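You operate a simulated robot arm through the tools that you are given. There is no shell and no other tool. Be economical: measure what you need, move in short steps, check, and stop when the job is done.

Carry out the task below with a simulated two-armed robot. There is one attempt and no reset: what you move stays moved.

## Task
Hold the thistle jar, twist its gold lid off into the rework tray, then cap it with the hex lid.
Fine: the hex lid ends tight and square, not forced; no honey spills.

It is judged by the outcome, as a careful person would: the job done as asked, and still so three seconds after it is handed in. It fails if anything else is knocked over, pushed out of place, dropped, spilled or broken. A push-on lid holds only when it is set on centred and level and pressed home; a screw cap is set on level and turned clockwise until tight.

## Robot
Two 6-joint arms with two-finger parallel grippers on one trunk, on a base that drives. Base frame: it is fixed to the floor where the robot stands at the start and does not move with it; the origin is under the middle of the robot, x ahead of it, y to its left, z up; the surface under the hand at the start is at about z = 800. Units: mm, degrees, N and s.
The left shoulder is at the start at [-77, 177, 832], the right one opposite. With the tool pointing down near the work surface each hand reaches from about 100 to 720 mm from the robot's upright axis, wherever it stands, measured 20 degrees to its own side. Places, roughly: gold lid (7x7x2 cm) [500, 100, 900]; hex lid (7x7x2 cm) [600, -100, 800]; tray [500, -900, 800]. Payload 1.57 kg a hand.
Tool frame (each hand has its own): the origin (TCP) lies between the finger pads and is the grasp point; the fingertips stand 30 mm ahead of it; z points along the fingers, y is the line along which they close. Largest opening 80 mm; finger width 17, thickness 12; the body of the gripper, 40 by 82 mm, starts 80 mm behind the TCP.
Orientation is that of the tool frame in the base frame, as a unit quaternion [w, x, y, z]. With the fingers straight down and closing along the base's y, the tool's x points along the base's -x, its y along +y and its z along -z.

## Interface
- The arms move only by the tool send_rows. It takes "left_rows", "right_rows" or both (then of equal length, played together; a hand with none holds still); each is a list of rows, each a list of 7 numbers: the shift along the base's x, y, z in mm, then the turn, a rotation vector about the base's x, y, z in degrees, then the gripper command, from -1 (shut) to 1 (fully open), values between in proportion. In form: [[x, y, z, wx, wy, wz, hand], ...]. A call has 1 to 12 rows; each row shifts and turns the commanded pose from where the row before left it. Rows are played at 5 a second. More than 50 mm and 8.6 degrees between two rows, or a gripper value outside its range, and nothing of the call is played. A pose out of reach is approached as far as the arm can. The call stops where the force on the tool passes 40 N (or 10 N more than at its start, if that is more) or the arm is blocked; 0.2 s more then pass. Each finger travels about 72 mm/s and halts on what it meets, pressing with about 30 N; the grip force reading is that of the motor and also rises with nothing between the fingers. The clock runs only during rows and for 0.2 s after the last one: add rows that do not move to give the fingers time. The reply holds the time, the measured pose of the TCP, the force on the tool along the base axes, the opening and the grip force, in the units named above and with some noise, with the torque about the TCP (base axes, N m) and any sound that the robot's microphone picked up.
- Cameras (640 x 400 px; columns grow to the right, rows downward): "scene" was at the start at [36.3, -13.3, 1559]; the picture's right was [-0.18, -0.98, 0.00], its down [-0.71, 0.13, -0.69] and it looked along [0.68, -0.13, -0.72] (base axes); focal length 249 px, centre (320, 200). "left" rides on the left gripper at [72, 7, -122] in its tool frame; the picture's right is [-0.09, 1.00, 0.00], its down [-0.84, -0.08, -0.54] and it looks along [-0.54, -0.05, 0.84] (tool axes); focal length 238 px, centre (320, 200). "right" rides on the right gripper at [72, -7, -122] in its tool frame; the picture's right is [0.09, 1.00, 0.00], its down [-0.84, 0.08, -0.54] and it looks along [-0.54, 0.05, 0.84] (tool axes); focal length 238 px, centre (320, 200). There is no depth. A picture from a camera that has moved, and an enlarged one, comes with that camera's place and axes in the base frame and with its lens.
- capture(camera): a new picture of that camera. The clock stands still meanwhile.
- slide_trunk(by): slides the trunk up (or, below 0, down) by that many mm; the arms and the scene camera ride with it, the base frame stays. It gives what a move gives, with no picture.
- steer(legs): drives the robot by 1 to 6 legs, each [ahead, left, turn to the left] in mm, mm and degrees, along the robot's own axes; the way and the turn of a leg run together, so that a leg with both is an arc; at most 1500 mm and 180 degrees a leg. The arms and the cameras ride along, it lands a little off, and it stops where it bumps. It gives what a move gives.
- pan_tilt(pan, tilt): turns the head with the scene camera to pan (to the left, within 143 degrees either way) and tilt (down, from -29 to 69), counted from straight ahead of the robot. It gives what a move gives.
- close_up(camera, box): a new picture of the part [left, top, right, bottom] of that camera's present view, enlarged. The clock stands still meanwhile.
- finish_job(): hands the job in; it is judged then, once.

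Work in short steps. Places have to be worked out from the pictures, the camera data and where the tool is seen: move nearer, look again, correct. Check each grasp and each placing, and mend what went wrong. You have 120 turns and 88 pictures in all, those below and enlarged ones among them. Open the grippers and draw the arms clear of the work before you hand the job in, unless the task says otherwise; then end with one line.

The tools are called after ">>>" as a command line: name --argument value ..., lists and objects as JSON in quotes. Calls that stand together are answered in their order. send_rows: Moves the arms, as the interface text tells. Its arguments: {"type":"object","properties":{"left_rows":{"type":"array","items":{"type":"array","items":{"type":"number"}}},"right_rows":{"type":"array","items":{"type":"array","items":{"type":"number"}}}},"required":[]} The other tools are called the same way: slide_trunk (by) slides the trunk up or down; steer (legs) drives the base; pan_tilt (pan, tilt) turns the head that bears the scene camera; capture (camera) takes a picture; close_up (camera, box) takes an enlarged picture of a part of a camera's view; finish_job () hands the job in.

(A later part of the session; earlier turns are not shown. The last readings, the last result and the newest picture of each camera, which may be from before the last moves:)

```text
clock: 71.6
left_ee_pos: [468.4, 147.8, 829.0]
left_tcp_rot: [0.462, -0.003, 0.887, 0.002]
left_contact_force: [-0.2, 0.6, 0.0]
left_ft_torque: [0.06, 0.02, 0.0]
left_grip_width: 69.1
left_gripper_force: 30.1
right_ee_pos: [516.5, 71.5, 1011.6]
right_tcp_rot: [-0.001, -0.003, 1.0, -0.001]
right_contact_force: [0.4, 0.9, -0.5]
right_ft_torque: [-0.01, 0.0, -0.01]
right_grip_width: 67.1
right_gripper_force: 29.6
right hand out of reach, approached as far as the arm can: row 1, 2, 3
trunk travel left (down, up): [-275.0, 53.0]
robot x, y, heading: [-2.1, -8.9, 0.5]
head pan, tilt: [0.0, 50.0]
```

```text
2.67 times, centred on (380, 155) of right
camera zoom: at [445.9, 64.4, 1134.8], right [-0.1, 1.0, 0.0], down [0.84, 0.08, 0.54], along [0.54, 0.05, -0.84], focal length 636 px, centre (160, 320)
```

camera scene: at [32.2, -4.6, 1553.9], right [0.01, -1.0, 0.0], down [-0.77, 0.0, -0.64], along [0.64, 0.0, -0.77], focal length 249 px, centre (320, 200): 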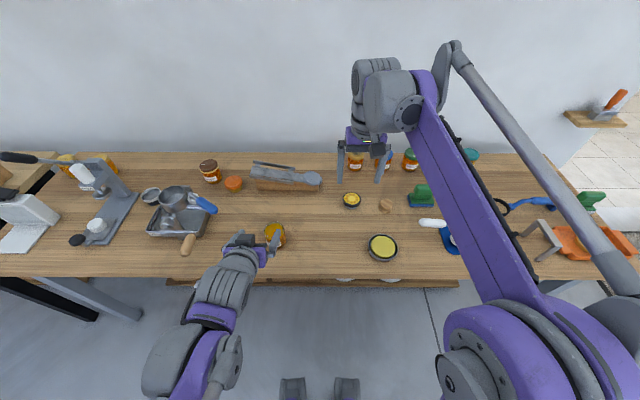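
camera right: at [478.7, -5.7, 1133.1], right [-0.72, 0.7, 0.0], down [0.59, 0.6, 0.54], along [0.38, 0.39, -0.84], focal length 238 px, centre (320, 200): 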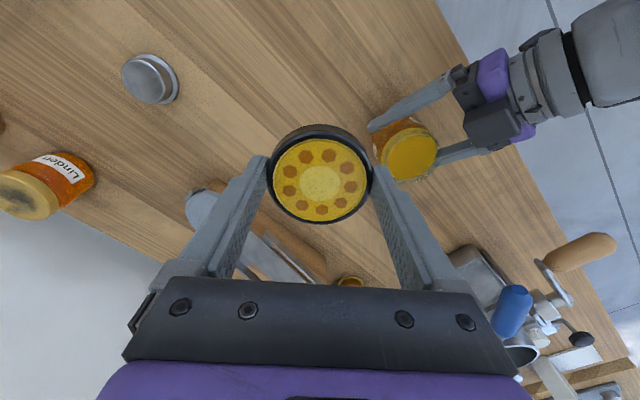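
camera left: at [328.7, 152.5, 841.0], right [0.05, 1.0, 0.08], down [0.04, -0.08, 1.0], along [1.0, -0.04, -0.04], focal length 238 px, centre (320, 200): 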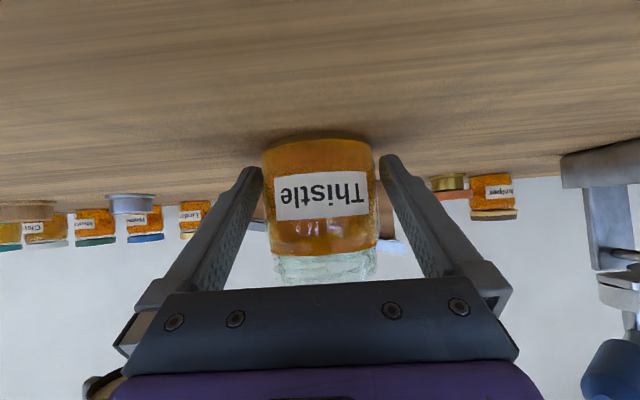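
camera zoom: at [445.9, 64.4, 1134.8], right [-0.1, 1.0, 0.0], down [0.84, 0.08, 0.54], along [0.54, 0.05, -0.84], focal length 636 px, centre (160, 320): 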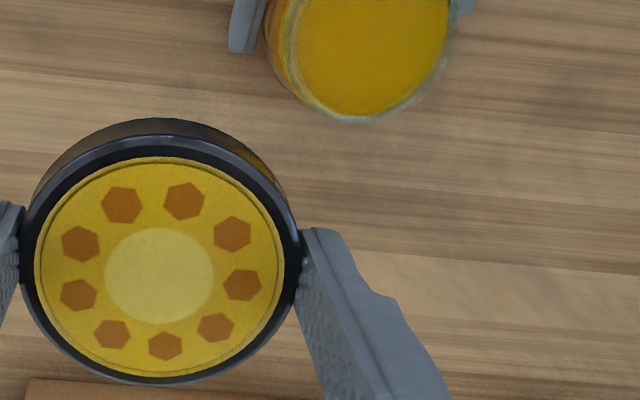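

The right arm is still resisting. I look at the scene to see what constrains it.

>>> capture --camera "scene"

```text
21 pictures are left
camera scene: at [32.3, -4.5, 1553.9], right [0.01, -1.0, 0.0], down [-0.77, -0.01, -0.64], along [0.64, 0.0, -0.77], focal length 249 px, centre (320, 200)
```

scene: 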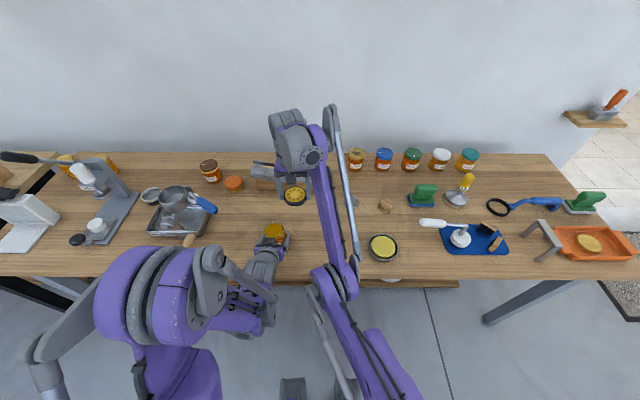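

The right arm's elbow has flipped to a low configuration when it was stretched out, which blocks it near the jar. I take it back out the way it came, to flip it back at full stretch in free air.

>>> send_rows --right_rows '[[14, -25, 6, 0, 0, 0, -1], [14, -25, 6, 0, 0, 0, -1], [14, -25, 6, 0, 0, 0, -1], [14, -25, 6, 0, 0, 0, -1], [14, -25, 6, 0, 0, 0, -1], [14, -25, 6, 0, 0, 0, -1], [14, -25, 6, 0, 0, 0, -1], [10, -20, 6, 0, 0, 0, -1], [0, 0, 0, 0, 0, 0, -1]]'

>>> capture --camera "scene"

```text
clock: 73.6
left_ee_pos: [470.0, 147.0, 829.1]
left_tcp_rot: [0.462, -0.003, 0.887, 0.002]
left_contact_force: [0.1, -0.6, -0.5]
left_ft_torque: [0.05, 0.04, 0.01]
left_grip_width: 69.4
left_gripper_force: 29.8
right_ee_pos: [627.2, -124.5, 1060.7]
right_tcp_rot: [0.0, -0.003, 1.0, 0.0]
right_contact_force: [-0.7, -0.5, -0.2]
right_ft_torque: [0.03, 0.04, 0.05]
right_grip_width: 67.4
right_gripper_force: 29.9
trunk travel left (down, up): [-275.0, 53.0]
robot x, y, heading: [0.3, -4.8, 0.5]
head pan, tilt: [0.0, 50.0]
```

```text
20 pictures are left
camera scene: at [32.3, -4.4, 1553.9], right [0.01, -1.0, 0.0], down [-0.77, -0.01, -0.64], along [0.64, 0.0, -0.77], focal length 249 px, centre (320, 200)
```

scene: 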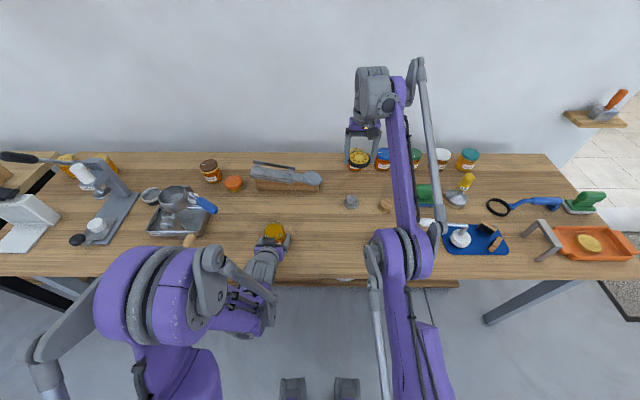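

Near full stretch. I push slightly past reach upward as happened before, then pull back, and check which side the elbow takes.

>>> send_rows --right_rows '[[10, 0, 30, 0, 0, 0, -1], [10, 0, 30, 0, 0, 0, -1], [-20, 0, 20, 0, 0, 0, -1], [-40, 0, 20, 0, 0, 0, -1], [-40, 0, 10, 0, 0, 0, -1], [-40, 0, 0, 0, 0, 0, -1], [-40, 0, 0, 0, 0, 0, -1], [0, 0, 0, 0, 0, 0, -1]]'

>>> capture --camera "scene"

```text
clock: 75.4
left_ee_pos: [467.9, 147.9, 828.5]
left_tcp_rot: [0.462, -0.003, 0.887, 0.001]
left_contact_force: [-0.4, 0.2, 0.1]
left_ft_torque: [0.04, -0.01, 0.04]
left_grip_width: 69.3
left_gripper_force: 30.0
right_ee_pos: [527.7, -116.1, 1178.8]
right_tcp_rot: [-0.001, -0.004, 1.0, -0.001]
right_contact_force: [-0.8, -0.7, -0.8]
right_ft_torque: [0.03, 0.01, 0.0]
right_grip_width: 67.2
right_gripper_force: 30.3
right hand out of reach, approached as far as the arm can: row 1, 2, 5, 6, 7
trunk travel left (down, up): [-275.0, 53.0]
robot x, y, heading: [-2.6, -5.7, 0.4]
head pan, tilt: [0.0, 50.0]
```

```text
19 pictures are left
camera scene: at [32.4, -4.6, 1553.9], right [0.01, -1.0, 0.0], down [-0.77, -0.01, -0.64], along [0.64, 0.0, -0.77], focal length 249 px, centre (320, 200)
```

scene: 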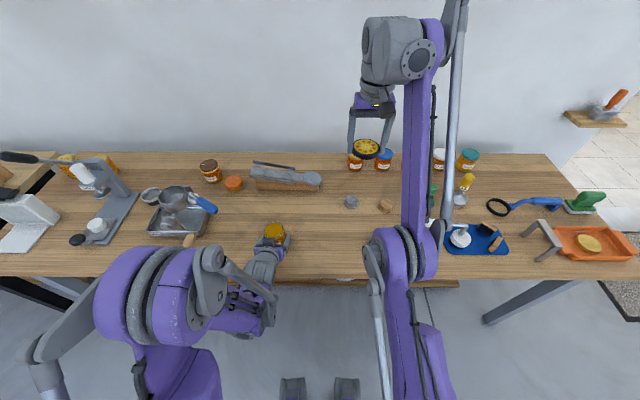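

Elbow still low. By mirror logic, pushing out past reach in a low, forward direction should cross it back; the space at (690, −150, ~940) is free. I go there and pull back.

>>> send_rows --right_rows '[[25, -4, -35, 0, 0, 0, -1], [25, -4, -35, 0, 0, 0, -1], [25, -4, -35, 0, 0, 0, -1], [25, -4, -35, 0, 0, 0, -1], [25, 0, -35, 0, 0, 0, -1], [25, 0, -35, 0, 0, 0, -1], [20, 0, -20, 0, 0, 0, -1], [20, 0, -10, 0, 0, 0, -1], [-10, 0, -10, 0, 0, 0, -1], [-30, 0, 0, 0, 0, 0, -1], [-30, 0, 0, 0, 0, 0, -1]]'

>>> capture --camera "scene"

```text
clock: 77.8
left_ee_pos: [469.6, 148.1, 829.2]
left_tcp_rot: [0.461, -0.003, 0.887, 0.002]
left_contact_force: [-0.2, -0.4, -0.5]
left_ft_torque: [0.03, -0.07, 0.07]
left_grip_width: 69.2
left_gripper_force: 30.0
right_ee_pos: [627.7, -132.6, 950.2]
right_tcp_rot: [0.0, -0.004, 1.0, 0.0]
right_contact_force: [0.8, -0.8, -0.3]
right_ft_torque: [-0.04, 0.01, 0.01]
right_grip_width: 67.4
right_gripper_force: 29.8
right hand out of reach, approached as far as the arm can: row 6, 7, 8, 10, 11
trunk travel left (down, up): [-275.0, 53.0]
robot x, y, heading: [-2.9, -3.8, 0.5]
head pan, tilt: [0.0, 50.0]
```

```text
18 pictures are left
camera scene: at [32.1, -4.5, 1553.9], right [0.01, -1.0, 0.0], down [-0.77, -0.01, -0.64], along [0.64, 0.0, -0.77], focal length 249 px, centre (320, 200)
```

scene: 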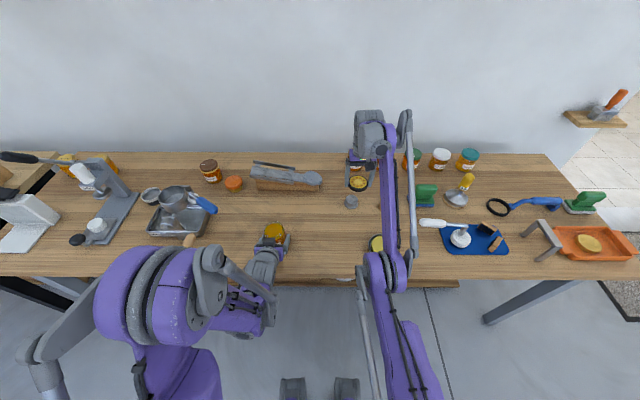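

Still low. Reasoning: moving downward along the reach limit while straight should bend the elbow the other way (moving upward caused the flip). I go high, stretch out, then sweep down along the limit.

>>> send_rows --right_rows '[[0, 0, 45, 0, 0, 0, -1], [0, 0, 45, 0, 0, 0, -1], [0, 0, 45, 0, 0, 0, -1], [40, 0, 20, 0, 0, 0, -1], [45, 0, 0, 0, 0, 0, -1], [45, 0, 0, 0, 0, 0, -1], [25, 0, -40, 0, 0, 0, -1], [25, 0, -40, 0, 0, 0, -1], [20, 0, -42, 0, 0, 0, -1], [15, 0, -42, 0, 0, 0, -1], [0, 0, -40, 0, 0, 0, -1], [-20, 0, -20, 0, 0, 0, -1]]'

>>> capture --camera "scene"

```text
clock: 80.4
left_ee_pos: [469.4, 147.3, 828.4]
left_tcp_rot: [0.462, -0.003, 0.887, 0.002]
left_contact_force: [0.2, -0.2, -0.2]
left_ft_torque: [0.02, 0.0, 0.01]
left_grip_width: 68.9
left_gripper_force: 29.9
right_ee_pos: [685.3, -141.5, 848.9]
right_tcp_rot: [0.0, -0.003, 1.0, 0.0]
right_contact_force: [5.2, -1.3, 19.9]
right_ft_torque: [0.14, 0.43, 0.0]
right_grip_width: 67.4
right_gripper_force: 30.0
right hand out of reach, approached as far as the arm can: row 3, 4, 5, 6, 7, 8, 9, 10, 12
trunk travel left (down, up): [-275.0, 53.0]
robot x, y, heading: [-3.4, -8.5, 0.4]
head pan, tilt: [0.0, 50.0]
```

```text
17 pictures are left
camera scene: at [31.3, -4.1, 1554.2], right [0.01, -1.0, 0.0], down [-0.77, -0.01, -0.64], along [0.64, 0.0, -0.77], focal length 249 px, centre (320, 200)
```

scene: 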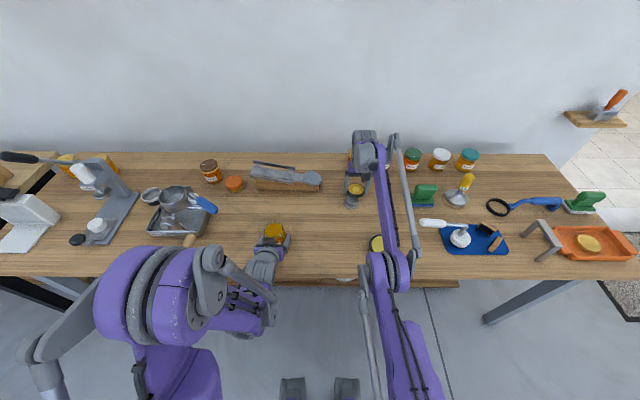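

It went lower than intended and is touching something (20 N, likely the stand). I lift straight up at once and look.

>>> send_rows --right_rows '[[0, 0, 15, 0, 0, 0, -1], [0, 0, 30, 0, 0, 0, -1], [0, 0, 0, 0, 0, 0, -1]]'

>>> close_up --camera "scene" --box '[300, 150, 428, 230]'

```text
clock: 81.2
left_ee_pos: [468.8, 147.2, 829.4]
left_tcp_rot: [0.462, -0.004, 0.887, 0.002]
left_contact_force: [-2.0, 0.1, 0.2]
left_ft_torque: [0.02, -0.04, -0.02]
left_grip_width: 69.0
left_gripper_force: 29.6
right_ee_pos: [685.6, -140.7, 890.4]
right_tcp_rot: [0.0, -0.003, 1.0, -0.001]
right_contact_force: [-0.3, 0.3, -0.1]
right_ft_torque: [0.04, 0.0, -0.01]
right_grip_width: 67.5
right_gripper_force: 29.8
trunk travel left (down, up): [-275.0, 53.0]
robot x, y, heading: [0.7, -9.0, 0.6]
head pan, tilt: [0.0, 50.0]
```

```text
5.00 times, centred on (364, 190) of scene
camera zoom: at [32.0, -4.5, 1553.8], right [0.01, -1.0, 0.0], down [-0.77, -0.01, -0.64], along [0.64, 0.0, -0.77], focal length 1243 px, centre (100, 250)
```

zoom: 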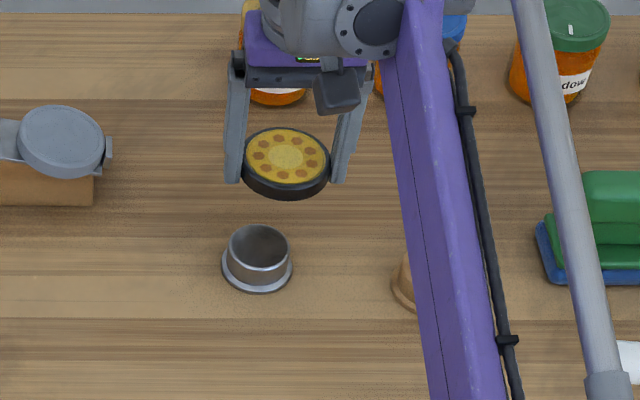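

The stand is upright where it was, and the lid is still held level. I test whether the elbow flipped by moving in −x at this height.

>>> send_rows --right_rows '[[0, 0, 20, 0, 0, 0, -1], [-30, 0, 10, 0, 0, 0, -1], [-30, 0, 10, 0, 0, 0, -1], [-30, 0, 0, 0, 0, 0, -1], [-30, 0, 0, 0, 0, 0, -1], [0, 0, 0, 0, 0, 0, -1]]'

>>> capture --camera "scene"

```text
clock: 82.6
left_ee_pos: [470.2, 147.1, 828.7]
left_tcp_rot: [0.462, -0.003, 0.887, 0.002]
left_contact_force: [-1.5, 0.4, 0.1]
left_ft_torque: [0.01, -0.02, 0.01]
left_grip_width: 69.4
left_gripper_force: 29.8
right_ee_pos: [613.2, -136.6, 968.5]
right_tcp_rot: [-0.001, -0.004, 1.0, 0.0]
right_contact_force: [0.0, -0.1, -0.2]
right_ft_torque: [0.02, 0.02, -0.02]
right_grip_width: 67.3
right_gripper_force: 29.8
right hand out of reach, approached as far as the arm can: row 3, 4, 5
trunk travel left (down, up): [-275.0, 53.0]
robot x, y, heading: [-1.8, -6.0, 0.7]
head pan, tilt: [0.0, 50.0]
```

```text
15 pictures are left
camera scene: at [32.2, -4.5, 1553.9], right [0.01, -1.0, 0.0], down [-0.77, -0.01, -0.64], along [0.64, 0.0, -0.77], focal length 249 px, centre (320, 200)
```

scene: 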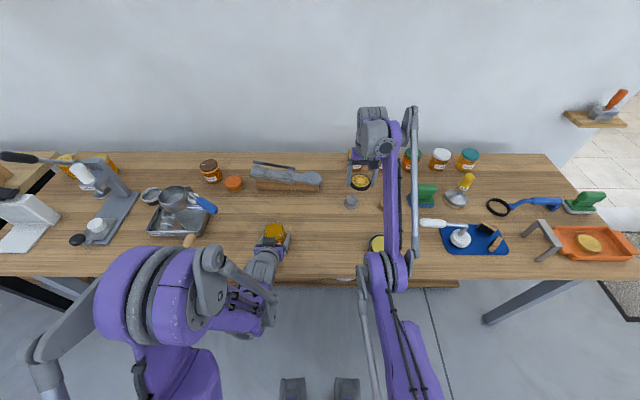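

Still low, and the limit appears to be the wrist pitch. I tilt the tool 40° forward (frees the wrist) while rising, so I can stretch and sweep down safely high in the air.

>>> send_rows --right_rows '[[0, 0, 20, 0, -8, 0, -1], [0, 0, 30, 0, -8, 0, -1], [0, 0, 30, 0, -8, 0, -1], [0, 0, 30, 0, -8, 0, -1], [0, 0, 30, 0, -8, 0, -1], [0, 0, 30, 0, 0, 0, -1], [0, 0, 0, 0, 0, 0, -1]]'

```text
clock: 84.2
left_ee_pos: [469.7, 146.7, 829.3]
left_tcp_rot: [0.462, -0.003, 0.887, 0.002]
left_contact_force: [-0.1, 0.8, -0.3]
left_ft_torque: [0.02, 0.01, 0.04]
left_grip_width: 69.4
left_gripper_force: 30.4
right_ee_pos: [712.5, -123.7, 1085.7]
right_tcp_rot: [0.342, -0.003, 0.94, -0.002]
right_contact_force: [-0.4, -0.9, -0.7]
right_ft_torque: [0.03, -0.01, 0.01]
right_grip_width: 67.2
right_gripper_force: 29.9
right hand out of reach, approached as far as the arm can: row 1, 2, 3, 4, 5
trunk travel left (down, up): [-275.0, 53.0]
robot x, y, heading: [-4.9, -4.3, 0.3]
head pan, tilt: [0.0, 50.0]
```

Tilt achieved at (712, −124, 1086). Now I push outward to full stretch, sweep down ~80 mm along the limit, and retract.

>>> send_rows --right_rows '[[40, 0, 25, 0, 0, 0, -1], [40, 0, 25, 0, 0, 0, -1], [20, 0, -40, 0, 0, 0, -1], [20, 0, -40, 0, 0, 0, -1], [0, 0, -35, 0, 0, 0, -1], [-40, 0, -10, 0, 0, 0, -1], [-45, 0, 0, 0, 0, 0, -1], [-45, 0, 0, 0, 0, 0, -1], [-45, 0, 0, 0, 0, 0, -1], [0, 0, 0, 0, 0, 0, -1]]'

>>> capture --camera "scene"

```text
clock: 86.4
left_ee_pos: [470.4, 146.4, 828.4]
left_tcp_rot: [0.462, -0.004, 0.887, 0.002]
left_contact_force: [1.2, 1.2, 0.0]
left_ft_torque: [0.06, -0.04, 0.0]
left_grip_width: 69.3
left_gripper_force: 30.0
right_ee_pos: [624.2, -126.2, 987.8]
right_tcp_rot: [0.342, -0.004, 0.94, -0.001]
right_contact_force: [-0.1, -0.5, 0.0]
right_ft_torque: [0.0, 0.01, 0.01]
right_grip_width: 67.3
right_gripper_force: 29.6
right hand out of reach, approached as far as the arm can: row 2, 4
trunk travel left (down, up): [-275.0, 53.0]
robot x, y, heading: [1.9, -4.0, 0.5]
head pan, tilt: [0.0, 50.0]
```

```text
14 pictures are left
camera scene: at [32.8, -4.6, 1553.9], right [0.01, -1.0, 0.0], down [-0.77, -0.01, -0.64], along [0.64, 0.0, -0.77], focal length 249 px, centre (320, 200)
```

scene: 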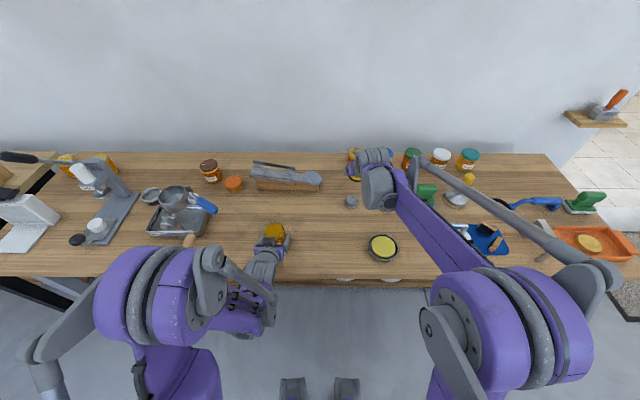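

The elbow is high again. I untilt the tool while moving in and toward the jar.

>>> send_rows --right_rows '[[-20, 10, 5, 0, 8, 0, -1], [-20, 10, 5, 0, 8, 0, -1], [-20, 15, 5, 0, 8, 0, -1], [-20, 20, 5, 0, 8, 0, -1], [-20, 20, 5, 0, 8, 0, -1], [-20, 20, 0, 0, 0, 0, -1], [-20, 25, 0, 0, 0, 0, -1], [0, 25, 0, 0, 0, 0, -1], [0, 20, 0, 0, 0, 0, -1], [0, 20, 0, 0, 0, 0, -1], [0, 0, 0, 0, 0, 0, -1]]'

>>> capture --camera "right"

```text
clock: 88.8
left_ee_pos: [469.3, 146.4, 828.6]
left_tcp_rot: [0.462, -0.003, 0.887, 0.001]
left_contact_force: [-0.2, -0.1, 0.5]
left_ft_torque: [0.05, -0.02, 0.0]
left_grip_width: 69.4
left_gripper_force: 30.0
right_ee_pos: [485.2, 59.9, 1016.1]
right_tcp_rot: [0.0, -0.004, 1.0, 0.0]
right_contact_force: [-0.4, 0.6, -1.0]
right_ft_torque: [-0.05, 0.0, -0.02]
right_grip_width: 67.3
right_gripper_force: 29.6
trunk travel left (down, up): [-275.0, 53.0]
robot x, y, heading: [-2.1, -7.8, 0.4]
head pan, tilt: [0.0, 50.0]
```

```text
13 pictures are left
camera right: at [413.6, 51.5, 1139.3], right [-0.1, 1.0, 0.0], down [0.84, 0.08, 0.54], along [0.54, 0.05, -0.84], focal length 238 px, centre (320, 200)
```

right: 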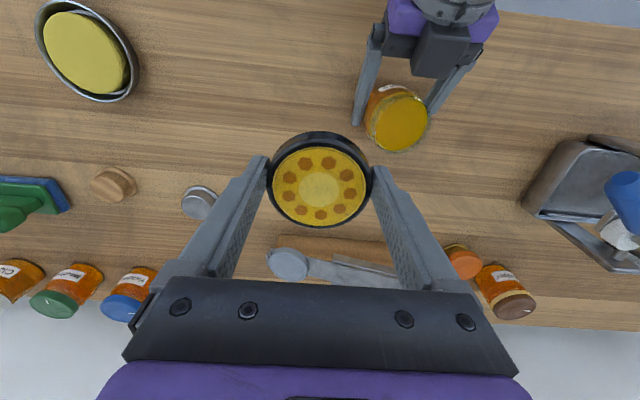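

Back over the work in the good configuration. I zoom to measure the mouth and to check whether the lid shifted in the grip after the touch.

>>> close_up --camera "right" --box '[250, 70, 450, 240]'

```text
2.35 times, centred on (350, 155) of right
camera zoom: at [413.6, 51.5, 1139.3], right [-0.1, 1.0, 0.0], down [0.84, 0.08, 0.54], along [0.54, 0.05, -0.84], focal length 561 px, centre (249, 306)
```

zoom: 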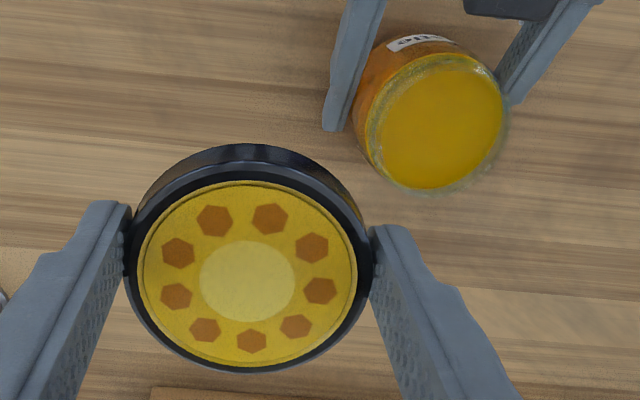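

Re-checking heights: all views agree better with the gold lid top at z≈875 (jar centre ≈(480,149)), so I need to hold the hex lid higher up, and it may have tilted a little in the grip. I'll set it on the bare bench at about (530, 5) to square it and re-grip. First move down there.

>>> send_rows --right_rows '[[15, -18, -30, 0, 0, 0, -1], [15, -18, -40, 0, 0, 0, -1], [15, -18, -40, 0, 0, 0, -1], [0, 0, -30, 0, 0, 0, -1], [0, 0, -20, 0, 0, 0, -1], [0, 0, -14, 0, 0, 0, -1], [0, 0, 0, 0, 0, 0, -1]]'

>>> capture --camera "left"

```text
clock: 90.4
left_ee_pos: [470.5, 147.5, 828.5]
left_tcp_rot: [0.462, -0.003, 0.887, 0.001]
left_contact_force: [1.0, -0.6, -0.1]
left_ft_torque: [-0.03, -0.06, 0.02]
left_grip_width: 69.3
left_gripper_force: 29.8
right_ee_pos: [528.4, 4.0, 841.4]
right_tcp_rot: [0.0, -0.004, 1.0, 0.0]
right_contact_force: [-0.6, 0.4, 0.7]
right_ft_torque: [-0.02, 0.03, 0.02]
right_grip_width: 67.2
right_gripper_force: 30.2
trunk travel left (down, up): [-275.0, 53.0]
robot x, y, heading: [1.0, -6.8, 0.2]
head pan, tilt: [0.0, 50.0]
```

```text
11 pictures are left
camera left: at [329.2, 152.5, 841.0], right [0.05, 1.0, 0.08], down [0.04, -0.08, 1.0], along [1.0, -0.04, -0.04], focal length 238 px, centre (320, 200)
```

left: 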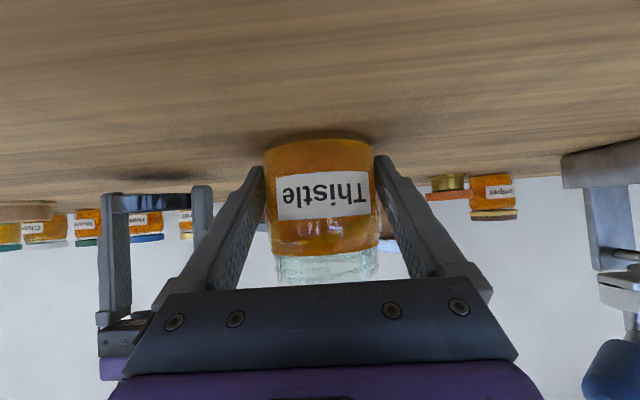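

The side view shows the lid band just inside the fingertips, ~13 mm above the bench. I lower in small steps to where the tips nearly touch (TCP ≈ 833).

>>> send_rows --right_rows '[[0, 0, -4, 0, 0, 0, -1], [0, 0, -3, 0, 0, 0, -1], [0, 0, -1, 0, 0, 0, -1], [0, 0, 0, 0, 0, 0, -1]]'

>>> close_up --camera "left" --box '[90, 150, 230, 250]'

```text
clock: 91.4
left_ee_pos: [468.6, 146.3, 829.5]
left_tcp_rot: [0.461, -0.003, 0.887, 0.002]
left_contact_force: [0.4, -1.0, -0.1]
left_ft_torque: [0.0, 0.02, 0.02]
left_grip_width: 69.3
left_gripper_force: 30.3
right_ee_pos: [529.5, 4.2, 833.3]
right_tcp_rot: [0.0, -0.004, 1.0, 0.001]
right_contact_force: [-0.2, -0.5, -0.3]
right_ft_torque: [0.02, -0.01, -0.02]
right_grip_width: 67.4
right_gripper_force: 30.0
trunk travel left (down, up): [-275.0, 53.0]
robot x, y, heading: [-1.8, -9.6, 0.4]
head pan, tilt: [0.0, 50.0]
```

```text
4.00 times, centred on (160, 200) of left
camera zoom: at [329.1, 152.5, 841.0], right [0.05, 1.0, 0.08], down [0.04, -0.08, 1.0], along [1.0, -0.04, -0.04], focal length 953 px, centre (960, 200)
```

zoom: 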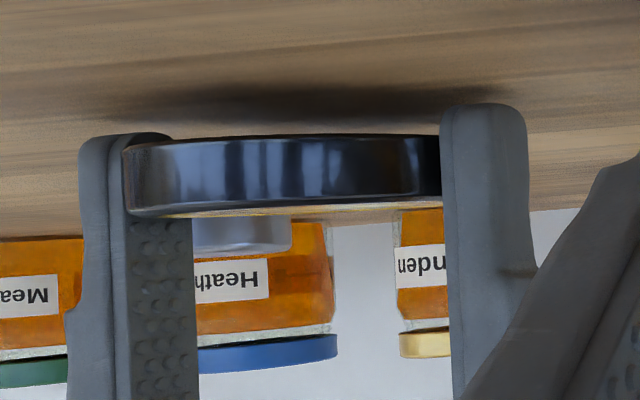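

The lid bottom is a few mm above the bench. I lower 2 mm more watching for contact.

>>> send_rows --right_rows '[[0, 0, -1, 0, 0, 0, -1], [0, 0, -1, 0, 0, 0, -1], [0, 0, 0, 0, 0, 0, -1]]'

```text
clock: 92.2
left_ee_pos: [469.3, 147.9, 828.1]
left_tcp_rot: [0.462, -0.003, 0.887, 0.002]
left_contact_force: [1.3, -0.6, -0.1]
left_ft_torque: [-0.02, -0.03, 0.02]
left_grip_width: 69.5
left_gripper_force: 30.2
right_ee_pos: [528.5, 3.7, 831.8]
right_tcp_rot: [0.0, -0.003, 1.0, 0.0]
right_contact_force: [0.2, 0.3, -0.7]
right_ft_torque: [0.02, 0.02, -0.01]
right_grip_width: 67.2
right_gripper_force: 29.8
trunk travel left (down, up): [-275.0, 53.0]
robot x, y, heading: [-0.9, -6.0, 0.4]
head pan, tilt: [0.0, 50.0]
```

No contact yet; two more 1 mm steps.

>>> send_rows --right_rows '[[0, 0, -1, 0, 0, 0, -1], [0, 0, -0.7, 0, 0, 0, -1], [0, 0, 0, 0, 0, 0, -1]]'

```text
clock: 93.0
left_ee_pos: [469.3, 146.2, 828.0]
left_tcp_rot: [0.462, -0.003, 0.887, 0.002]
left_contact_force: [-0.1, 0.1, 0.2]
left_ft_torque: [-0.01, 0.02, 0.06]
left_grip_width: 69.4
left_gripper_force: 29.9
right_ee_pos: [529.1, 4.5, 830.6]
right_tcp_rot: [-0.001, -0.004, 1.0, 0.0]
right_contact_force: [0.8, 0.1, -0.4]
right_ft_torque: [0.01, 0.0, 0.01]
right_grip_width: 67.4
right_gripper_force: 29.8
trunk travel left (down, up): [-275.0, 53.0]
robot x, y, heading: [-0.9, -4.6, 0.4]
head pan, tilt: [0.0, 50.0]
```

Tips are essentially at bench level. I open gently so the lid settles flat, then raise the hand to z≈842 ready for a higher grip.

>>> send_rows --right_rows '[[0, 0, 0, 0, 0, 0, 0.75], [0, 0, 0, 0, 0, 0, 0.85], [0, 0, 0, 0, 0, 0, 1], [0, 0, 3, 0, 0, 0, 1], [0, 0, 4, 0, 0, 0, 1], [0, 0, 0, 0, 0, 0, 1]]'

>>> close_up --camera "right" --box '[240, 110, 400, 230]'

>>> close_up --camera "left" --box '[90, 150, 230, 250]'

```text
clock: 94.4
left_ee_pos: [469.4, 148.1, 827.0]
left_tcp_rot: [0.461, -0.003, 0.887, 0.002]
left_contact_force: [0.2, -0.1, -0.9]
left_ft_torque: [0.03, 0.01, 0.04]
left_grip_width: 69.1
left_gripper_force: 29.6
right_ee_pos: [529.3, 4.5, 836.3]
right_tcp_rot: [0.0, -0.003, 1.0, 0.001]
right_contact_force: [-1.0, 1.0, -0.2]
right_ft_torque: [0.01, -0.01, -0.02]
right_grip_width: 80.0
right_gripper_force: 0.1
trunk travel left (down, up): [-275.0, 53.0]
robot x, y, heading: [-4.5, -7.3, 0.4]
head pan, tilt: [0.0, 50.0]
```

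```text
3.33 times, centred on (320, 170) of right
camera zoom: at [457.2, -3.4, 960.7], right [-0.1, 1.0, 0.0], down [0.84, 0.08, 0.54], along [0.54, 0.05, -0.84], focal length 794 px, centre (320, 300)
```

zoom: 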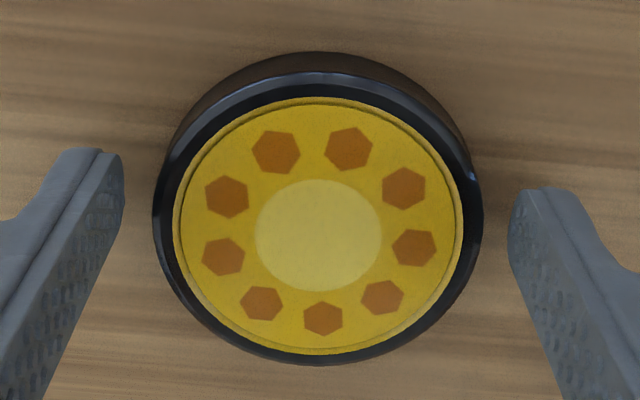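

```text
4.00 times, centred on (160, 200) of left
camera zoom: at [329.1, 152.5, 841.0], right [0.05, 1.0, 0.08], down [0.04, -0.08, 1.0], along [1.0, -0.04, -0.04], focal length 953 px, centre (960, 200)
```

zoom: 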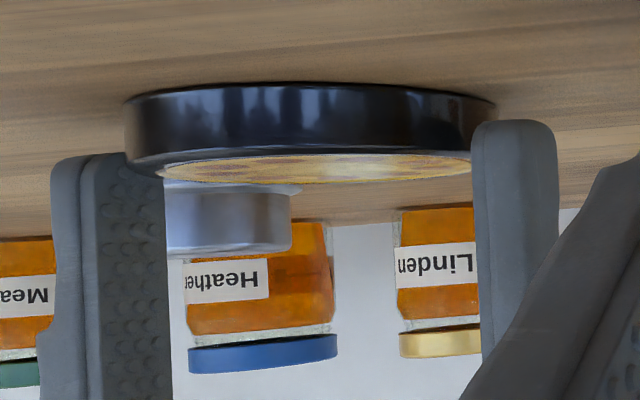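

The lid sits flat on the bench, ~3 mm ahead (+x) of the tool axis. I shift +3 mm and close at this height (tips overlap the upper 10 mm).

>>> send_rows --right_rows '[[3, 0.3, 0, 0, 0, 0, 1], [0, 0, 0, 0, 0, 0, 0.8], [0, 0, 0, 0, 0, 0, 0.4], [0, 0, 0, 0, 0, 0, -0.3], [0, 0, 0, 0, 0, 0, -1], [0, 0, 0, 0, 0, 0, -1], [0, 0, 0, 0, 0, 0, -1]]'

>>> close_up --camera "right" --box '[240, 110, 400, 230]'

```text
clock: 96.0
left_ee_pos: [469.5, 147.3, 828.2]
left_tcp_rot: [0.461, -0.003, 0.887, 0.002]
left_contact_force: [-0.4, -0.8, 0.4]
left_ft_torque: [0.04, -0.01, 0.05]
left_grip_width: 69.4
left_gripper_force: 30.3
right_ee_pos: [531.3, 3.0, 836.3]
right_tcp_rot: [0.0, -0.003, 1.0, 0.0]
right_contact_force: [-1.0, 0.5, 0.6]
right_ft_torque: [0.04, -0.03, 0.01]
right_grip_width: 67.2
right_gripper_force: 29.9
trunk travel left (down, up): [-275.0, 53.0]
robot x, y, heading: [-4.5, -7.4, 0.3]
head pan, tilt: [0.0, 50.0]
```

```text
3.33 times, centred on (320, 170) of right
camera zoom: at [460.8, -3.4, 960.0], right [-0.1, 1.0, 0.0], down [0.84, 0.08, 0.54], along [0.54, 0.05, -0.84], focal length 794 px, centre (320, 300)
```

zoom: 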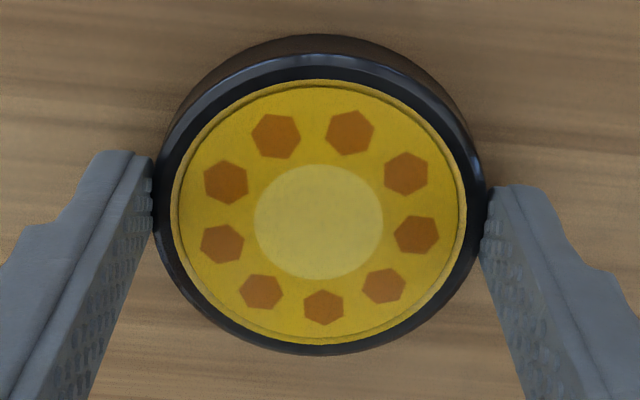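

Now perfectly centred (lid top 20 mm below TCP). I lift and move to (478, 65, 925) beside the mouth to measure their relative offset in one picture.

>>> send_rows --right_rows '[[0, 0, 10, 0, 0, 0, -1], [0, 0, 35, 0, 0, 0, -1], [0, 0, 44, 0, 0, 0, -1], [-18, 20, 0, 0, 0, 0, -1], [-18, 20, 0, 0, 0, 0, -1], [-19, 21, 0, 0, 0, 0, -1], [0, 0, 0, 0, 0, 0, -1]]'

>>> close_up --camera "right" --box '[250, 80, 490, 230]'

```text
clock: 97.6
left_ee_pos: [469.6, 147.5, 829.0]
left_tcp_rot: [0.462, -0.003, 0.887, 0.002]
left_contact_force: [-1.9, 0.4, -0.4]
left_ft_torque: [0.0, -0.04, 0.0]
left_grip_width: 69.4
left_gripper_force: 29.7
right_ee_pos: [472.1, 65.9, 924.5]
right_tcp_rot: [0.0, -0.003, 1.0, 0.0]
right_contact_force: [0.3, -0.5, 0.0]
right_ft_torque: [0.02, -0.03, 0.03]
right_grip_width: 67.2
right_gripper_force: 29.9
trunk travel left (down, up): [-275.0, 53.0]
robot x, y, heading: [-3.1, -10.0, 0.4]
head pan, tilt: [0.0, 50.0]
```

```text
2.67 times, centred on (370, 155) of right
camera zoom: at [401.1, 58.7, 1048.3], right [-0.1, 0.99, 0.0], down [0.84, 0.08, 0.54], along [0.54, 0.05, -0.84], focal length 636 px, centre (187, 320)
```

zoom: 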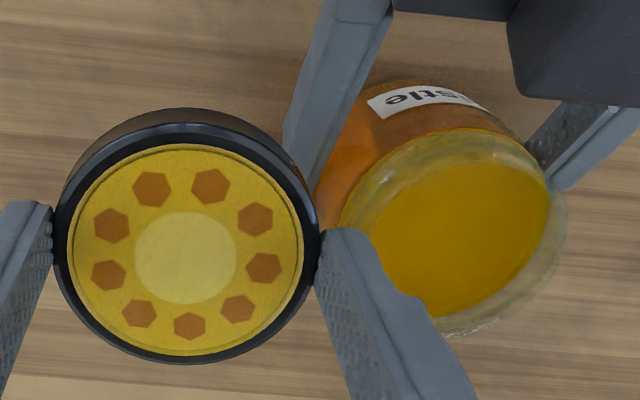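

Honey surface vs rim geometry puts the mouth centre at about (478, 149.5) in the right arm's frame, matching where the gold lid came free. I rise 10 mm, move over it, and yaw to +40° for clockwise room.

>>> send_rows --right_rows '[[0, 0, 10, 0, 0, 0, -1], [0.9, 16.8, 0, 0, 0, 8, -1], [0.9, 16.8, 0, 0, 0, 8, -1], [0.9, 16.8, 0, 0, 0, 8, -1], [0.9, 16.8, 0, 0, 0, 8, -1], [0.9, 16.8, 0, 0, 0, 8, -1], [0, 0, 0, 0, 0, 0, -1]]'

>>> close_up --camera "scene" --box '[234, 180, 314, 240]'

```text
clock: 99.2
left_ee_pos: [470.2, 147.2, 829.1]
left_tcp_rot: [0.462, -0.003, 0.887, 0.001]
left_contact_force: [0.5, -0.2, 0.1]
left_ft_torque: [0.01, -0.03, 0.02]
left_grip_width: 69.3
left_gripper_force: 30.3
right_ee_pos: [481.8, 149.8, 935.2]
right_tcp_rot: [0.0, -0.346, 0.938, 0.0]
right_contact_force: [-0.1, 0.9, 0.0]
right_ft_torque: [-0.03, 0.02, -0.03]
right_grip_width: 67.0
right_gripper_force: 30.1
trunk travel left (down, up): [-275.0, 53.0]
robot x, y, heading: [-3.0, -2.7, 0.4]
head pan, tilt: [0.0, 50.0]
```

```text
6.67 times, centred on (274, 210) of scene
camera zoom: at [32.3, -4.6, 1553.9], right [0.01, -1.0, 0.0], down [-0.77, -0.01, -0.64], along [0.64, 0.0, -0.77], focal length 1657 px, centre (627, 133)
```

zoom: 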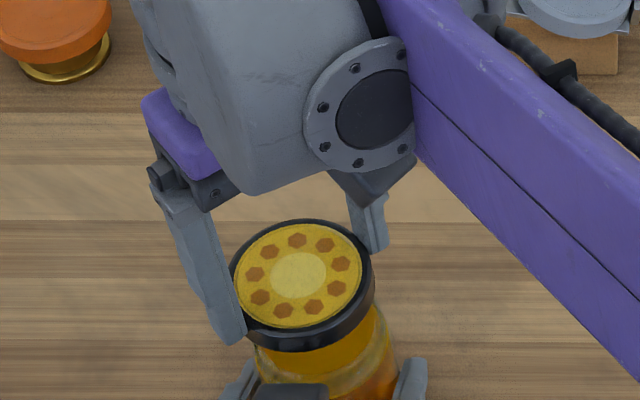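

Scene comparison suggests the lid is about 3–4 mm too far in +x and ~2 mm in +y relative to the mouth. I correct and lower to just around the rim, checking force.

>>> send_rows --right_rows '[[-3.5, -2.3, 0, 0, 0, 0, -1], [0, 0, -7, 0, 0, 0, -1], [0, 0, -4, 0, 0, 0, -1], [0, 0, -3, 0, 0, 0, -1], [0, 0, 0, 0, 0, 0, -1]]'

>>> close_up --camera "left" --box '[230, 190, 410, 300]'

```text
clock: 100.4
left_ee_pos: [469.6, 147.3, 829.3]
left_tcp_rot: [0.462, -0.003, 0.887, 0.002]
left_contact_force: [-0.2, 0.8, 0.2]
left_ft_torque: [0.04, -0.01, 0.01]
left_grip_width: 69.3
left_gripper_force: 29.7
right_ee_pos: [477.7, 147.2, 920.7]
right_tcp_rot: [0.0, -0.345, 0.938, 0.001]
right_contact_force: [0.3, -0.4, 0.8]
right_ft_torque: [-0.02, -0.01, -0.01]
right_grip_width: 67.2
right_gripper_force: 30.8
trunk travel left (down, up): [-275.0, 53.0]
robot x, y, heading: [-2.6, -8.4, 0.4]
head pan, tilt: [0.0, 50.0]
```

```text
3.56 times, centred on (320, 245) of left
camera zoom: at [329.1, 152.6, 841.1], right [0.05, 1.0, 0.08], down [0.04, -0.08, 1.0], along [1.0, -0.04, -0.04], focal length 848 px, centre (320, 40)
```

zoom: 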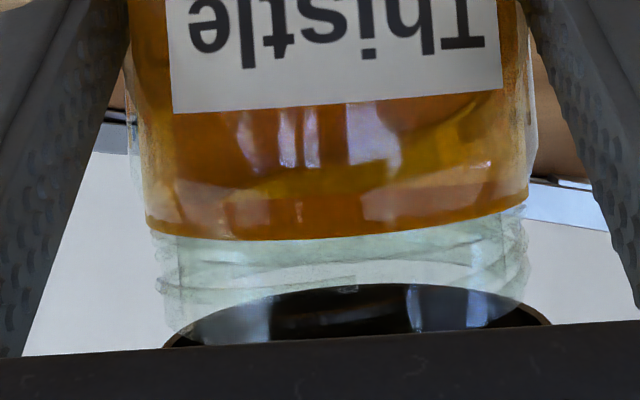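

The left camera shows the threaded neck and the lid's open underside aligned within ~1 mm in y. It is a screw thread. I nudge −0.7 mm in y and lower gently until contact.

>>> send_rows --right_rows '[[0, -0.7, -1, 0, 0, 0, -1], [0, 0, -1, 0, 0, 0, -1], [0, 0, -1, 0, 0, 0, -1], [0, 0, -1, 0, 0, 0, -1], [0, 0, 0, 0, 0, 0, -1]]'

```text
clock: 101.6
left_ee_pos: [470.8, 147.3, 828.5]
left_tcp_rot: [0.462, -0.003, 0.887, 0.002]
left_contact_force: [0.0, 0.0, -0.8]
left_ft_torque: [0.05, 0.04, 0.04]
left_grip_width: 69.2
left_gripper_force: 30.3
right_ee_pos: [477.8, 146.2, 917.1]
right_tcp_rot: [0.0, -0.346, 0.938, -0.001]
right_contact_force: [0.0, 0.1, 0.0]
right_ft_torque: [0.0, 0.02, -0.03]
right_grip_width: 67.2
right_gripper_force: 30.4
trunk travel left (down, up): [-275.0, 53.0]
robot x, y, heading: [-4.2, -6.3, 0.5]
head pan, tilt: [0.0, 50.0]
```

No contact yet; I continue down 1 mm at a time.

>>> send_rows --right_rows '[[0, 0, -1, 0, 0, 0, -1], [0, 0, -1, 0, 0, 0, -1], [0, 0, -1, 0, 0, 0, -1], [0, 0, 0, 0, 0, 0, -1]]'

```text
clock: 102.6
left_ee_pos: [470.3, 147.1, 828.6]
left_tcp_rot: [0.462, -0.003, 0.887, 0.001]
left_contact_force: [0.8, -0.8, 0.4]
left_ft_torque: [0.06, -0.01, 0.06]
left_grip_width: 69.1
left_gripper_force: 30.1
right_ee_pos: [477.0, 145.9, 915.6]
right_tcp_rot: [-0.001, -0.345, 0.939, 0.0]
right_contact_force: [-0.2, 0.6, -0.1]
right_ft_torque: [0.0, 0.02, 0.02]
right_grip_width: 67.4
right_gripper_force: 29.9
trunk travel left (down, up): [-275.0, 53.0]
robot x, y, heading: [0.2, -6.5, 0.6]
head pan, tilt: [0.0, 50.0]
```

Still free. Four more 1 mm steps.

>>> send_rows --right_rows '[[0, 0, -1, 0, 0, 0, -1], [0, 0, -1, 0, 0, 0, -1], [0, 0, -1, 0, 0, 0, -1], [0, 0, -1, 0, 0, 0, -1], [0, 0, 0, 0, 0, 0, -1]]'

```text
clock: 103.8
left_ee_pos: [471.2, 147.4, 829.7]
left_tcp_rot: [0.462, -0.003, 0.887, 0.001]
left_contact_force: [4.3, 1.5, 0.1]
left_ft_torque: [-0.07, 0.22, 0.03]
left_grip_width: 68.9
left_gripper_force: 29.6
right_ee_pos: [479.7, 146.4, 911.1]
right_tcp_rot: [0.0, -0.345, 0.939, -0.001]
right_contact_force: [-4.9, -1.0, 0.8]
right_ft_torque: [-0.05, 0.2, 0.05]
right_grip_width: 67.0
right_gripper_force: 30.0
trunk travel left (down, up): [-275.0, 53.0]
robot x, y, heading: [-3.3, -5.1, 0.4]
head pan, tilt: [0.0, 50.0]
```

The lid has slipped around the rim and touches sideways (−5 N in x), so it should shift −x. I ease −1 mm in x and check.

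>>> send_rows --right_rows '[[-1, -0.2, 0, 0, 0, 0, -1], [0, 0, 0, 0, 0, 0, -1]]'

```text
clock: 104.4
left_ee_pos: [470.5, 147.8, 828.2]
left_tcp_rot: [0.461, -0.003, 0.887, 0.002]
left_contact_force: [0.4, 0.4, -0.3]
left_ft_torque: [0.02, -0.11, -0.01]
left_grip_width: 69.2
left_gripper_force: 29.5
right_ee_pos: [477.0, 146.3, 909.6]
right_tcp_rot: [0.001, -0.345, 0.939, 0.0]
right_contact_force: [-0.7, 0.5, 0.0]
right_ft_torque: [-0.04, 0.0, 0.0]
right_grip_width: 67.1
right_gripper_force: 29.5
trunk travel left (down, up): [-275.0, 53.0]
robot x, y, heading: [-3.8, -4.7, 0.4]
head pan, tilt: [0.0, 50.0]
```

Side load gone. I move a further −0.5 mm toward the middle and lower until the thread takes axial load.

>>> send_rows --right_rows '[[-0.5, 0, 0, 0, 0, 0, -1], [0, 0, -0.7, 0, 0, 0, -1], [0, 0, -0.7, 0, 0, 0, -1], [0, 0, -0.6, 0, 0, 0, -1], [0, 0, 0, 0, 0, 0, -1]]'

```text
clock: 105.6
left_ee_pos: [470.8, 147.4, 828.6]
left_tcp_rot: [0.461, -0.003, 0.888, 0.001]
left_contact_force: [1.1, 0.9, -0.4]
left_ft_torque: [0.07, -0.05, 0.01]
left_grip_width: 69.3
left_gripper_force: 29.9
right_ee_pos: [476.1, 144.8, 909.7]
right_tcp_rot: [0.0, -0.345, 0.938, 0.0]
right_contact_force: [-0.1, -0.3, 0.1]
right_ft_torque: [-0.02, 0.01, 0.01]
right_grip_width: 67.2
right_gripper_force: 30.2
trunk travel left (down, up): [-275.0, 53.0]
robot x, y, heading: [-1.5, -7.0, 0.7]
head pan, tilt: [0.0, 50.0]
```

Still no axial load; continue down in 0.7 mm steps.

>>> send_rows --right_rows '[[0, 0, -0.7, 0, 0, 0, -1], [0, 0, -0.7, 0, 0, 0, -1], [0, 0, -0.6, 0, 0, 0, -1], [0, 0, 0, 0, 0, 0, -1]]'

```text
clock: 106.6
left_ee_pos: [469.7, 147.9, 830.1]
left_tcp_rot: [0.462, -0.003, 0.887, 0.002]
left_contact_force: [0.7, -0.1, 0.3]
left_ft_torque: [0.08, -0.06, 0.06]
left_grip_width: 69.1
left_gripper_force: 30.3
right_ee_pos: [475.8, 146.5, 907.0]
right_tcp_rot: [0.001, -0.346, 0.938, 0.0]
right_contact_force: [-1.2, 0.1, -1.1]
right_ft_torque: [0.01, 0.01, 0.01]
right_grip_width: 67.3
right_gripper_force: 29.8
trunk travel left (down, up): [-275.0, 53.0]
robot x, y, heading: [-0.8, -8.0, 0.4]
head pan, tilt: [0.0, 50.0]
```

Still free; continue.

>>> send_rows --right_rows '[[0, 0, -0.7, 0, 0, 0, -1], [0, 0, -0.7, 0, 0, 0, -1], [0, 0, -0.6, 0, 0, 0, -1], [0, 0, 0, 0, 0, 0, -1]]'

```text
clock: 107.6
left_ee_pos: [469.2, 147.3, 827.2]
left_tcp_rot: [0.462, -0.003, 0.887, 0.001]
left_contact_force: [-0.1, -0.1, -0.2]
left_ft_torque: [0.05, 0.0, 0.07]
left_grip_width: 69.3
left_gripper_force: 30.3
right_ee_pos: [477.6, 145.8, 904.1]
right_tcp_rot: [0.0, -0.346, 0.938, 0.0]
right_contact_force: [0.3, -0.9, -0.6]
right_ft_torque: [0.01, 0.03, 0.0]
right_grip_width: 67.3
right_gripper_force: 29.7
trunk travel left (down, up): [-275.0, 53.0]
robot x, y, heading: [-1.7, -5.6, 0.5]
head pan, tilt: [0.0, 50.0]
```

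Still free (lid bottom ≈ 867). Two more mm.

>>> send_rows --right_rows '[[0, 0, -0.7, 0, 0, 0, -1], [0, 0, -0.7, 0, 0, 0, -1], [0, 0, -0.6, 0, 0, 0, -1], [0, 0, 0, 0, 0, 0, -1]]'

```text
clock: 108.6
left_ee_pos: [469.2, 147.1, 829.4]
left_tcp_rot: [0.462, -0.004, 0.887, 0.003]
left_contact_force: [6.5, -0.1, -11.0]
left_ft_torque: [0.15, 0.1, 0.16]
left_grip_width: 69.0
left_gripper_force: 29.9
right_ee_pos: [476.1, 146.4, 903.5]
right_tcp_rot: [0.001, -0.346, 0.938, 0.0]
right_contact_force: [-2.6, 1.7, 28.2]
right_ft_torque: [0.16, 0.05, -0.01]
right_grip_width: 67.3
right_gripper_force: 30.1
trunk travel left (down, up): [-275.0, 53.0]
robot x, y, heading: [-2.5, -5.1, 0.3]
head pan, tilt: [0.0, 50.0]
```

The thread takes load (28 N). I back off slightly and turn clockwise 40° with light pressure, watching torque and axial force.

>>> send_rows --right_rows '[[0, 0, 0.7, 0, 0, 0, -1], [0, 0, 0, 0, 0, -6, -1], [0, 0, -0.05, 0, 0, -7, -1], [0, 0, -0.05, 0, 0, -7, -1], [0, 0, -0.05, 0, 0, -7, -1], [0, 0, -0.05, 0, 0, -7, -1], [0, 0, -0.05, 0, 0, -6, -1]]'

```text
clock: 110.2
left_ee_pos: [469.5, 147.8, 828.7]
left_tcp_rot: [0.462, -0.003, 0.887, 0.002]
left_contact_force: [4.3, -3.3, -3.8]
left_ft_torque: [0.26, 0.0, -0.09]
left_grip_width: 69.1
left_gripper_force: 29.7
right_ee_pos: [475.7, 146.6, 902.0]
right_tcp_rot: [0.001, -0.002, 1.0, 0.001]
right_contact_force: [-7.0, 4.3, 13.7]
right_ft_torque: [0.09, 0.22, 0.11]
right_grip_width: 67.4
right_gripper_force: 30.1
trunk travel left (down, up): [-275.0, 53.0]
robot x, y, heading: [-1.4, -3.2, 0.6]
head pan, tilt: [0.0, 50.0]
```

Smooth: torque 0.11 N·m, axial 14 N. I relieve the side load a little and continue clockwise to −40°.

>>> send_rows --right_rows '[[-0.6, 0.4, 0, 0, 0, -6, -1], [0, 0, -0.05, 0, 0, -7, -1], [0, 0, -0.05, 0, 0, -7, -1], [0, 0, -0.05, 0, 0, -7, -1], [0, 0, -0.05, 0, 0, -7, -1], [0, 0, -0.05, 0, 0, -6, -1]]'

```text
clock: 111.6
left_ee_pos: [469.9, 147.1, 828.8]
left_tcp_rot: [0.462, -0.003, 0.887, 0.001]
left_contact_force: [-1.4, -20.4, -0.6]
left_ft_torque: [0.91, -0.57, -0.14]
left_grip_width: 69.0
left_gripper_force: 30.2
right_ee_pos: [475.3, 147.6, 903.0]
right_tcp_rot: [0.001, 0.339, 0.941, 0.001]
right_contact_force: [5.3, 24.2, 14.7]
right_ft_torque: [0.71, -0.18, 0.14]
right_grip_width: 67.2
right_gripper_force: 30.3
trunk travel left (down, up): [-275.0, 53.0]
robot x, y, heading: [-3.1, -9.5, 0.3]
head pan, tilt: [0.0, 50.0]
```

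Turned 80° with low torque, but a 24 N side load in +y built up. I relieve it by following (+0.8, +2 mm), then open slightly and lift to re-grip.

>>> send_rows --right_rows '[[0.4, 1, 0, 0, 0, 0, -1], [0.4, 1, 0, 0, 0, 0, -1], [0, 0, 0, 0, 0, 0, -1]]'

```text
clock: 112.4
left_ee_pos: [468.3, 146.4, 829.1]
left_tcp_rot: [0.462, -0.004, 0.887, 0.002]
left_contact_force: [5.5, -17.4, -5.3]
left_ft_torque: [0.23, 0.11, -0.02]
left_grip_width: 69.2
left_gripper_force: 29.9
right_ee_pos: [476.6, 148.0, 900.7]
right_tcp_rot: [-0.001, 0.339, 0.941, 0.0]
right_contact_force: [-5.7, 15.3, 24.1]
right_ft_torque: [0.49, -0.02, -0.02]
right_grip_width: 67.1
right_gripper_force: 29.8
trunk travel left (down, up): [-275.0, 53.0]
robot x, y, heading: [-3.9, -8.5, 0.3]
head pan, tilt: [0.0, 50.0]
```

Better. Now I release gradually and lift clear of the lid, then rotate back to +40°.

>>> send_rows --right_rows '[[0, 0.5, 0.5, 0, 0, 0, -1], [0, 0, 0, 0, 0, 0, 0.75], [0, 0, 0, 0, 0, 0, 0.9], [0, 0, 6, 0, 0, 0, 0.95], [0, 0, 12, 0, 0, 0, 1], [0, 0, 14, 0, 0, 0, 1], [0, 0, 0, 0, 0, 0, 1]]'

>>> close_up --camera "right" --box '[240, 90, 400, 210]'

```text
clock: 114.0
left_ee_pos: [469.1, 147.1, 828.2]
left_tcp_rot: [0.463, -0.003, 0.887, 0.001]
left_contact_force: [-0.5, 4.0, 8.2]
left_ft_torque: [0.16, -0.25, 0.11]
left_grip_width: 68.9
left_gripper_force: 29.9
right_ee_pos: [475.6, 150.4, 933.6]
right_tcp_rot: [0.001, 0.339, 0.941, 0.001]
right_contact_force: [-0.8, 0.5, 0.0]
right_ft_torque: [-0.05, 0.01, -0.01]
right_grip_width: 79.9
right_gripper_force: 0.1
trunk travel left (down, up): [-275.0, 53.0]
robot x, y, heading: [-1.4, -6.4, 0.6]
head pan, tilt: [0.0, 50.0]
```

```text
3.33 times, centred on (320, 150) of right
camera zoom: at [416.5, 190.4, 1057.7], right [0.56, 0.83, 0.0], down [0.69, -0.47, 0.54], along [0.45, -0.31, -0.84], focal length 794 px, centre (320, 367)
```

zoom: 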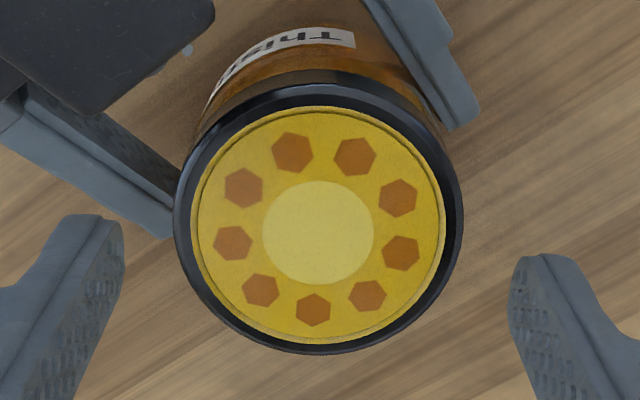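

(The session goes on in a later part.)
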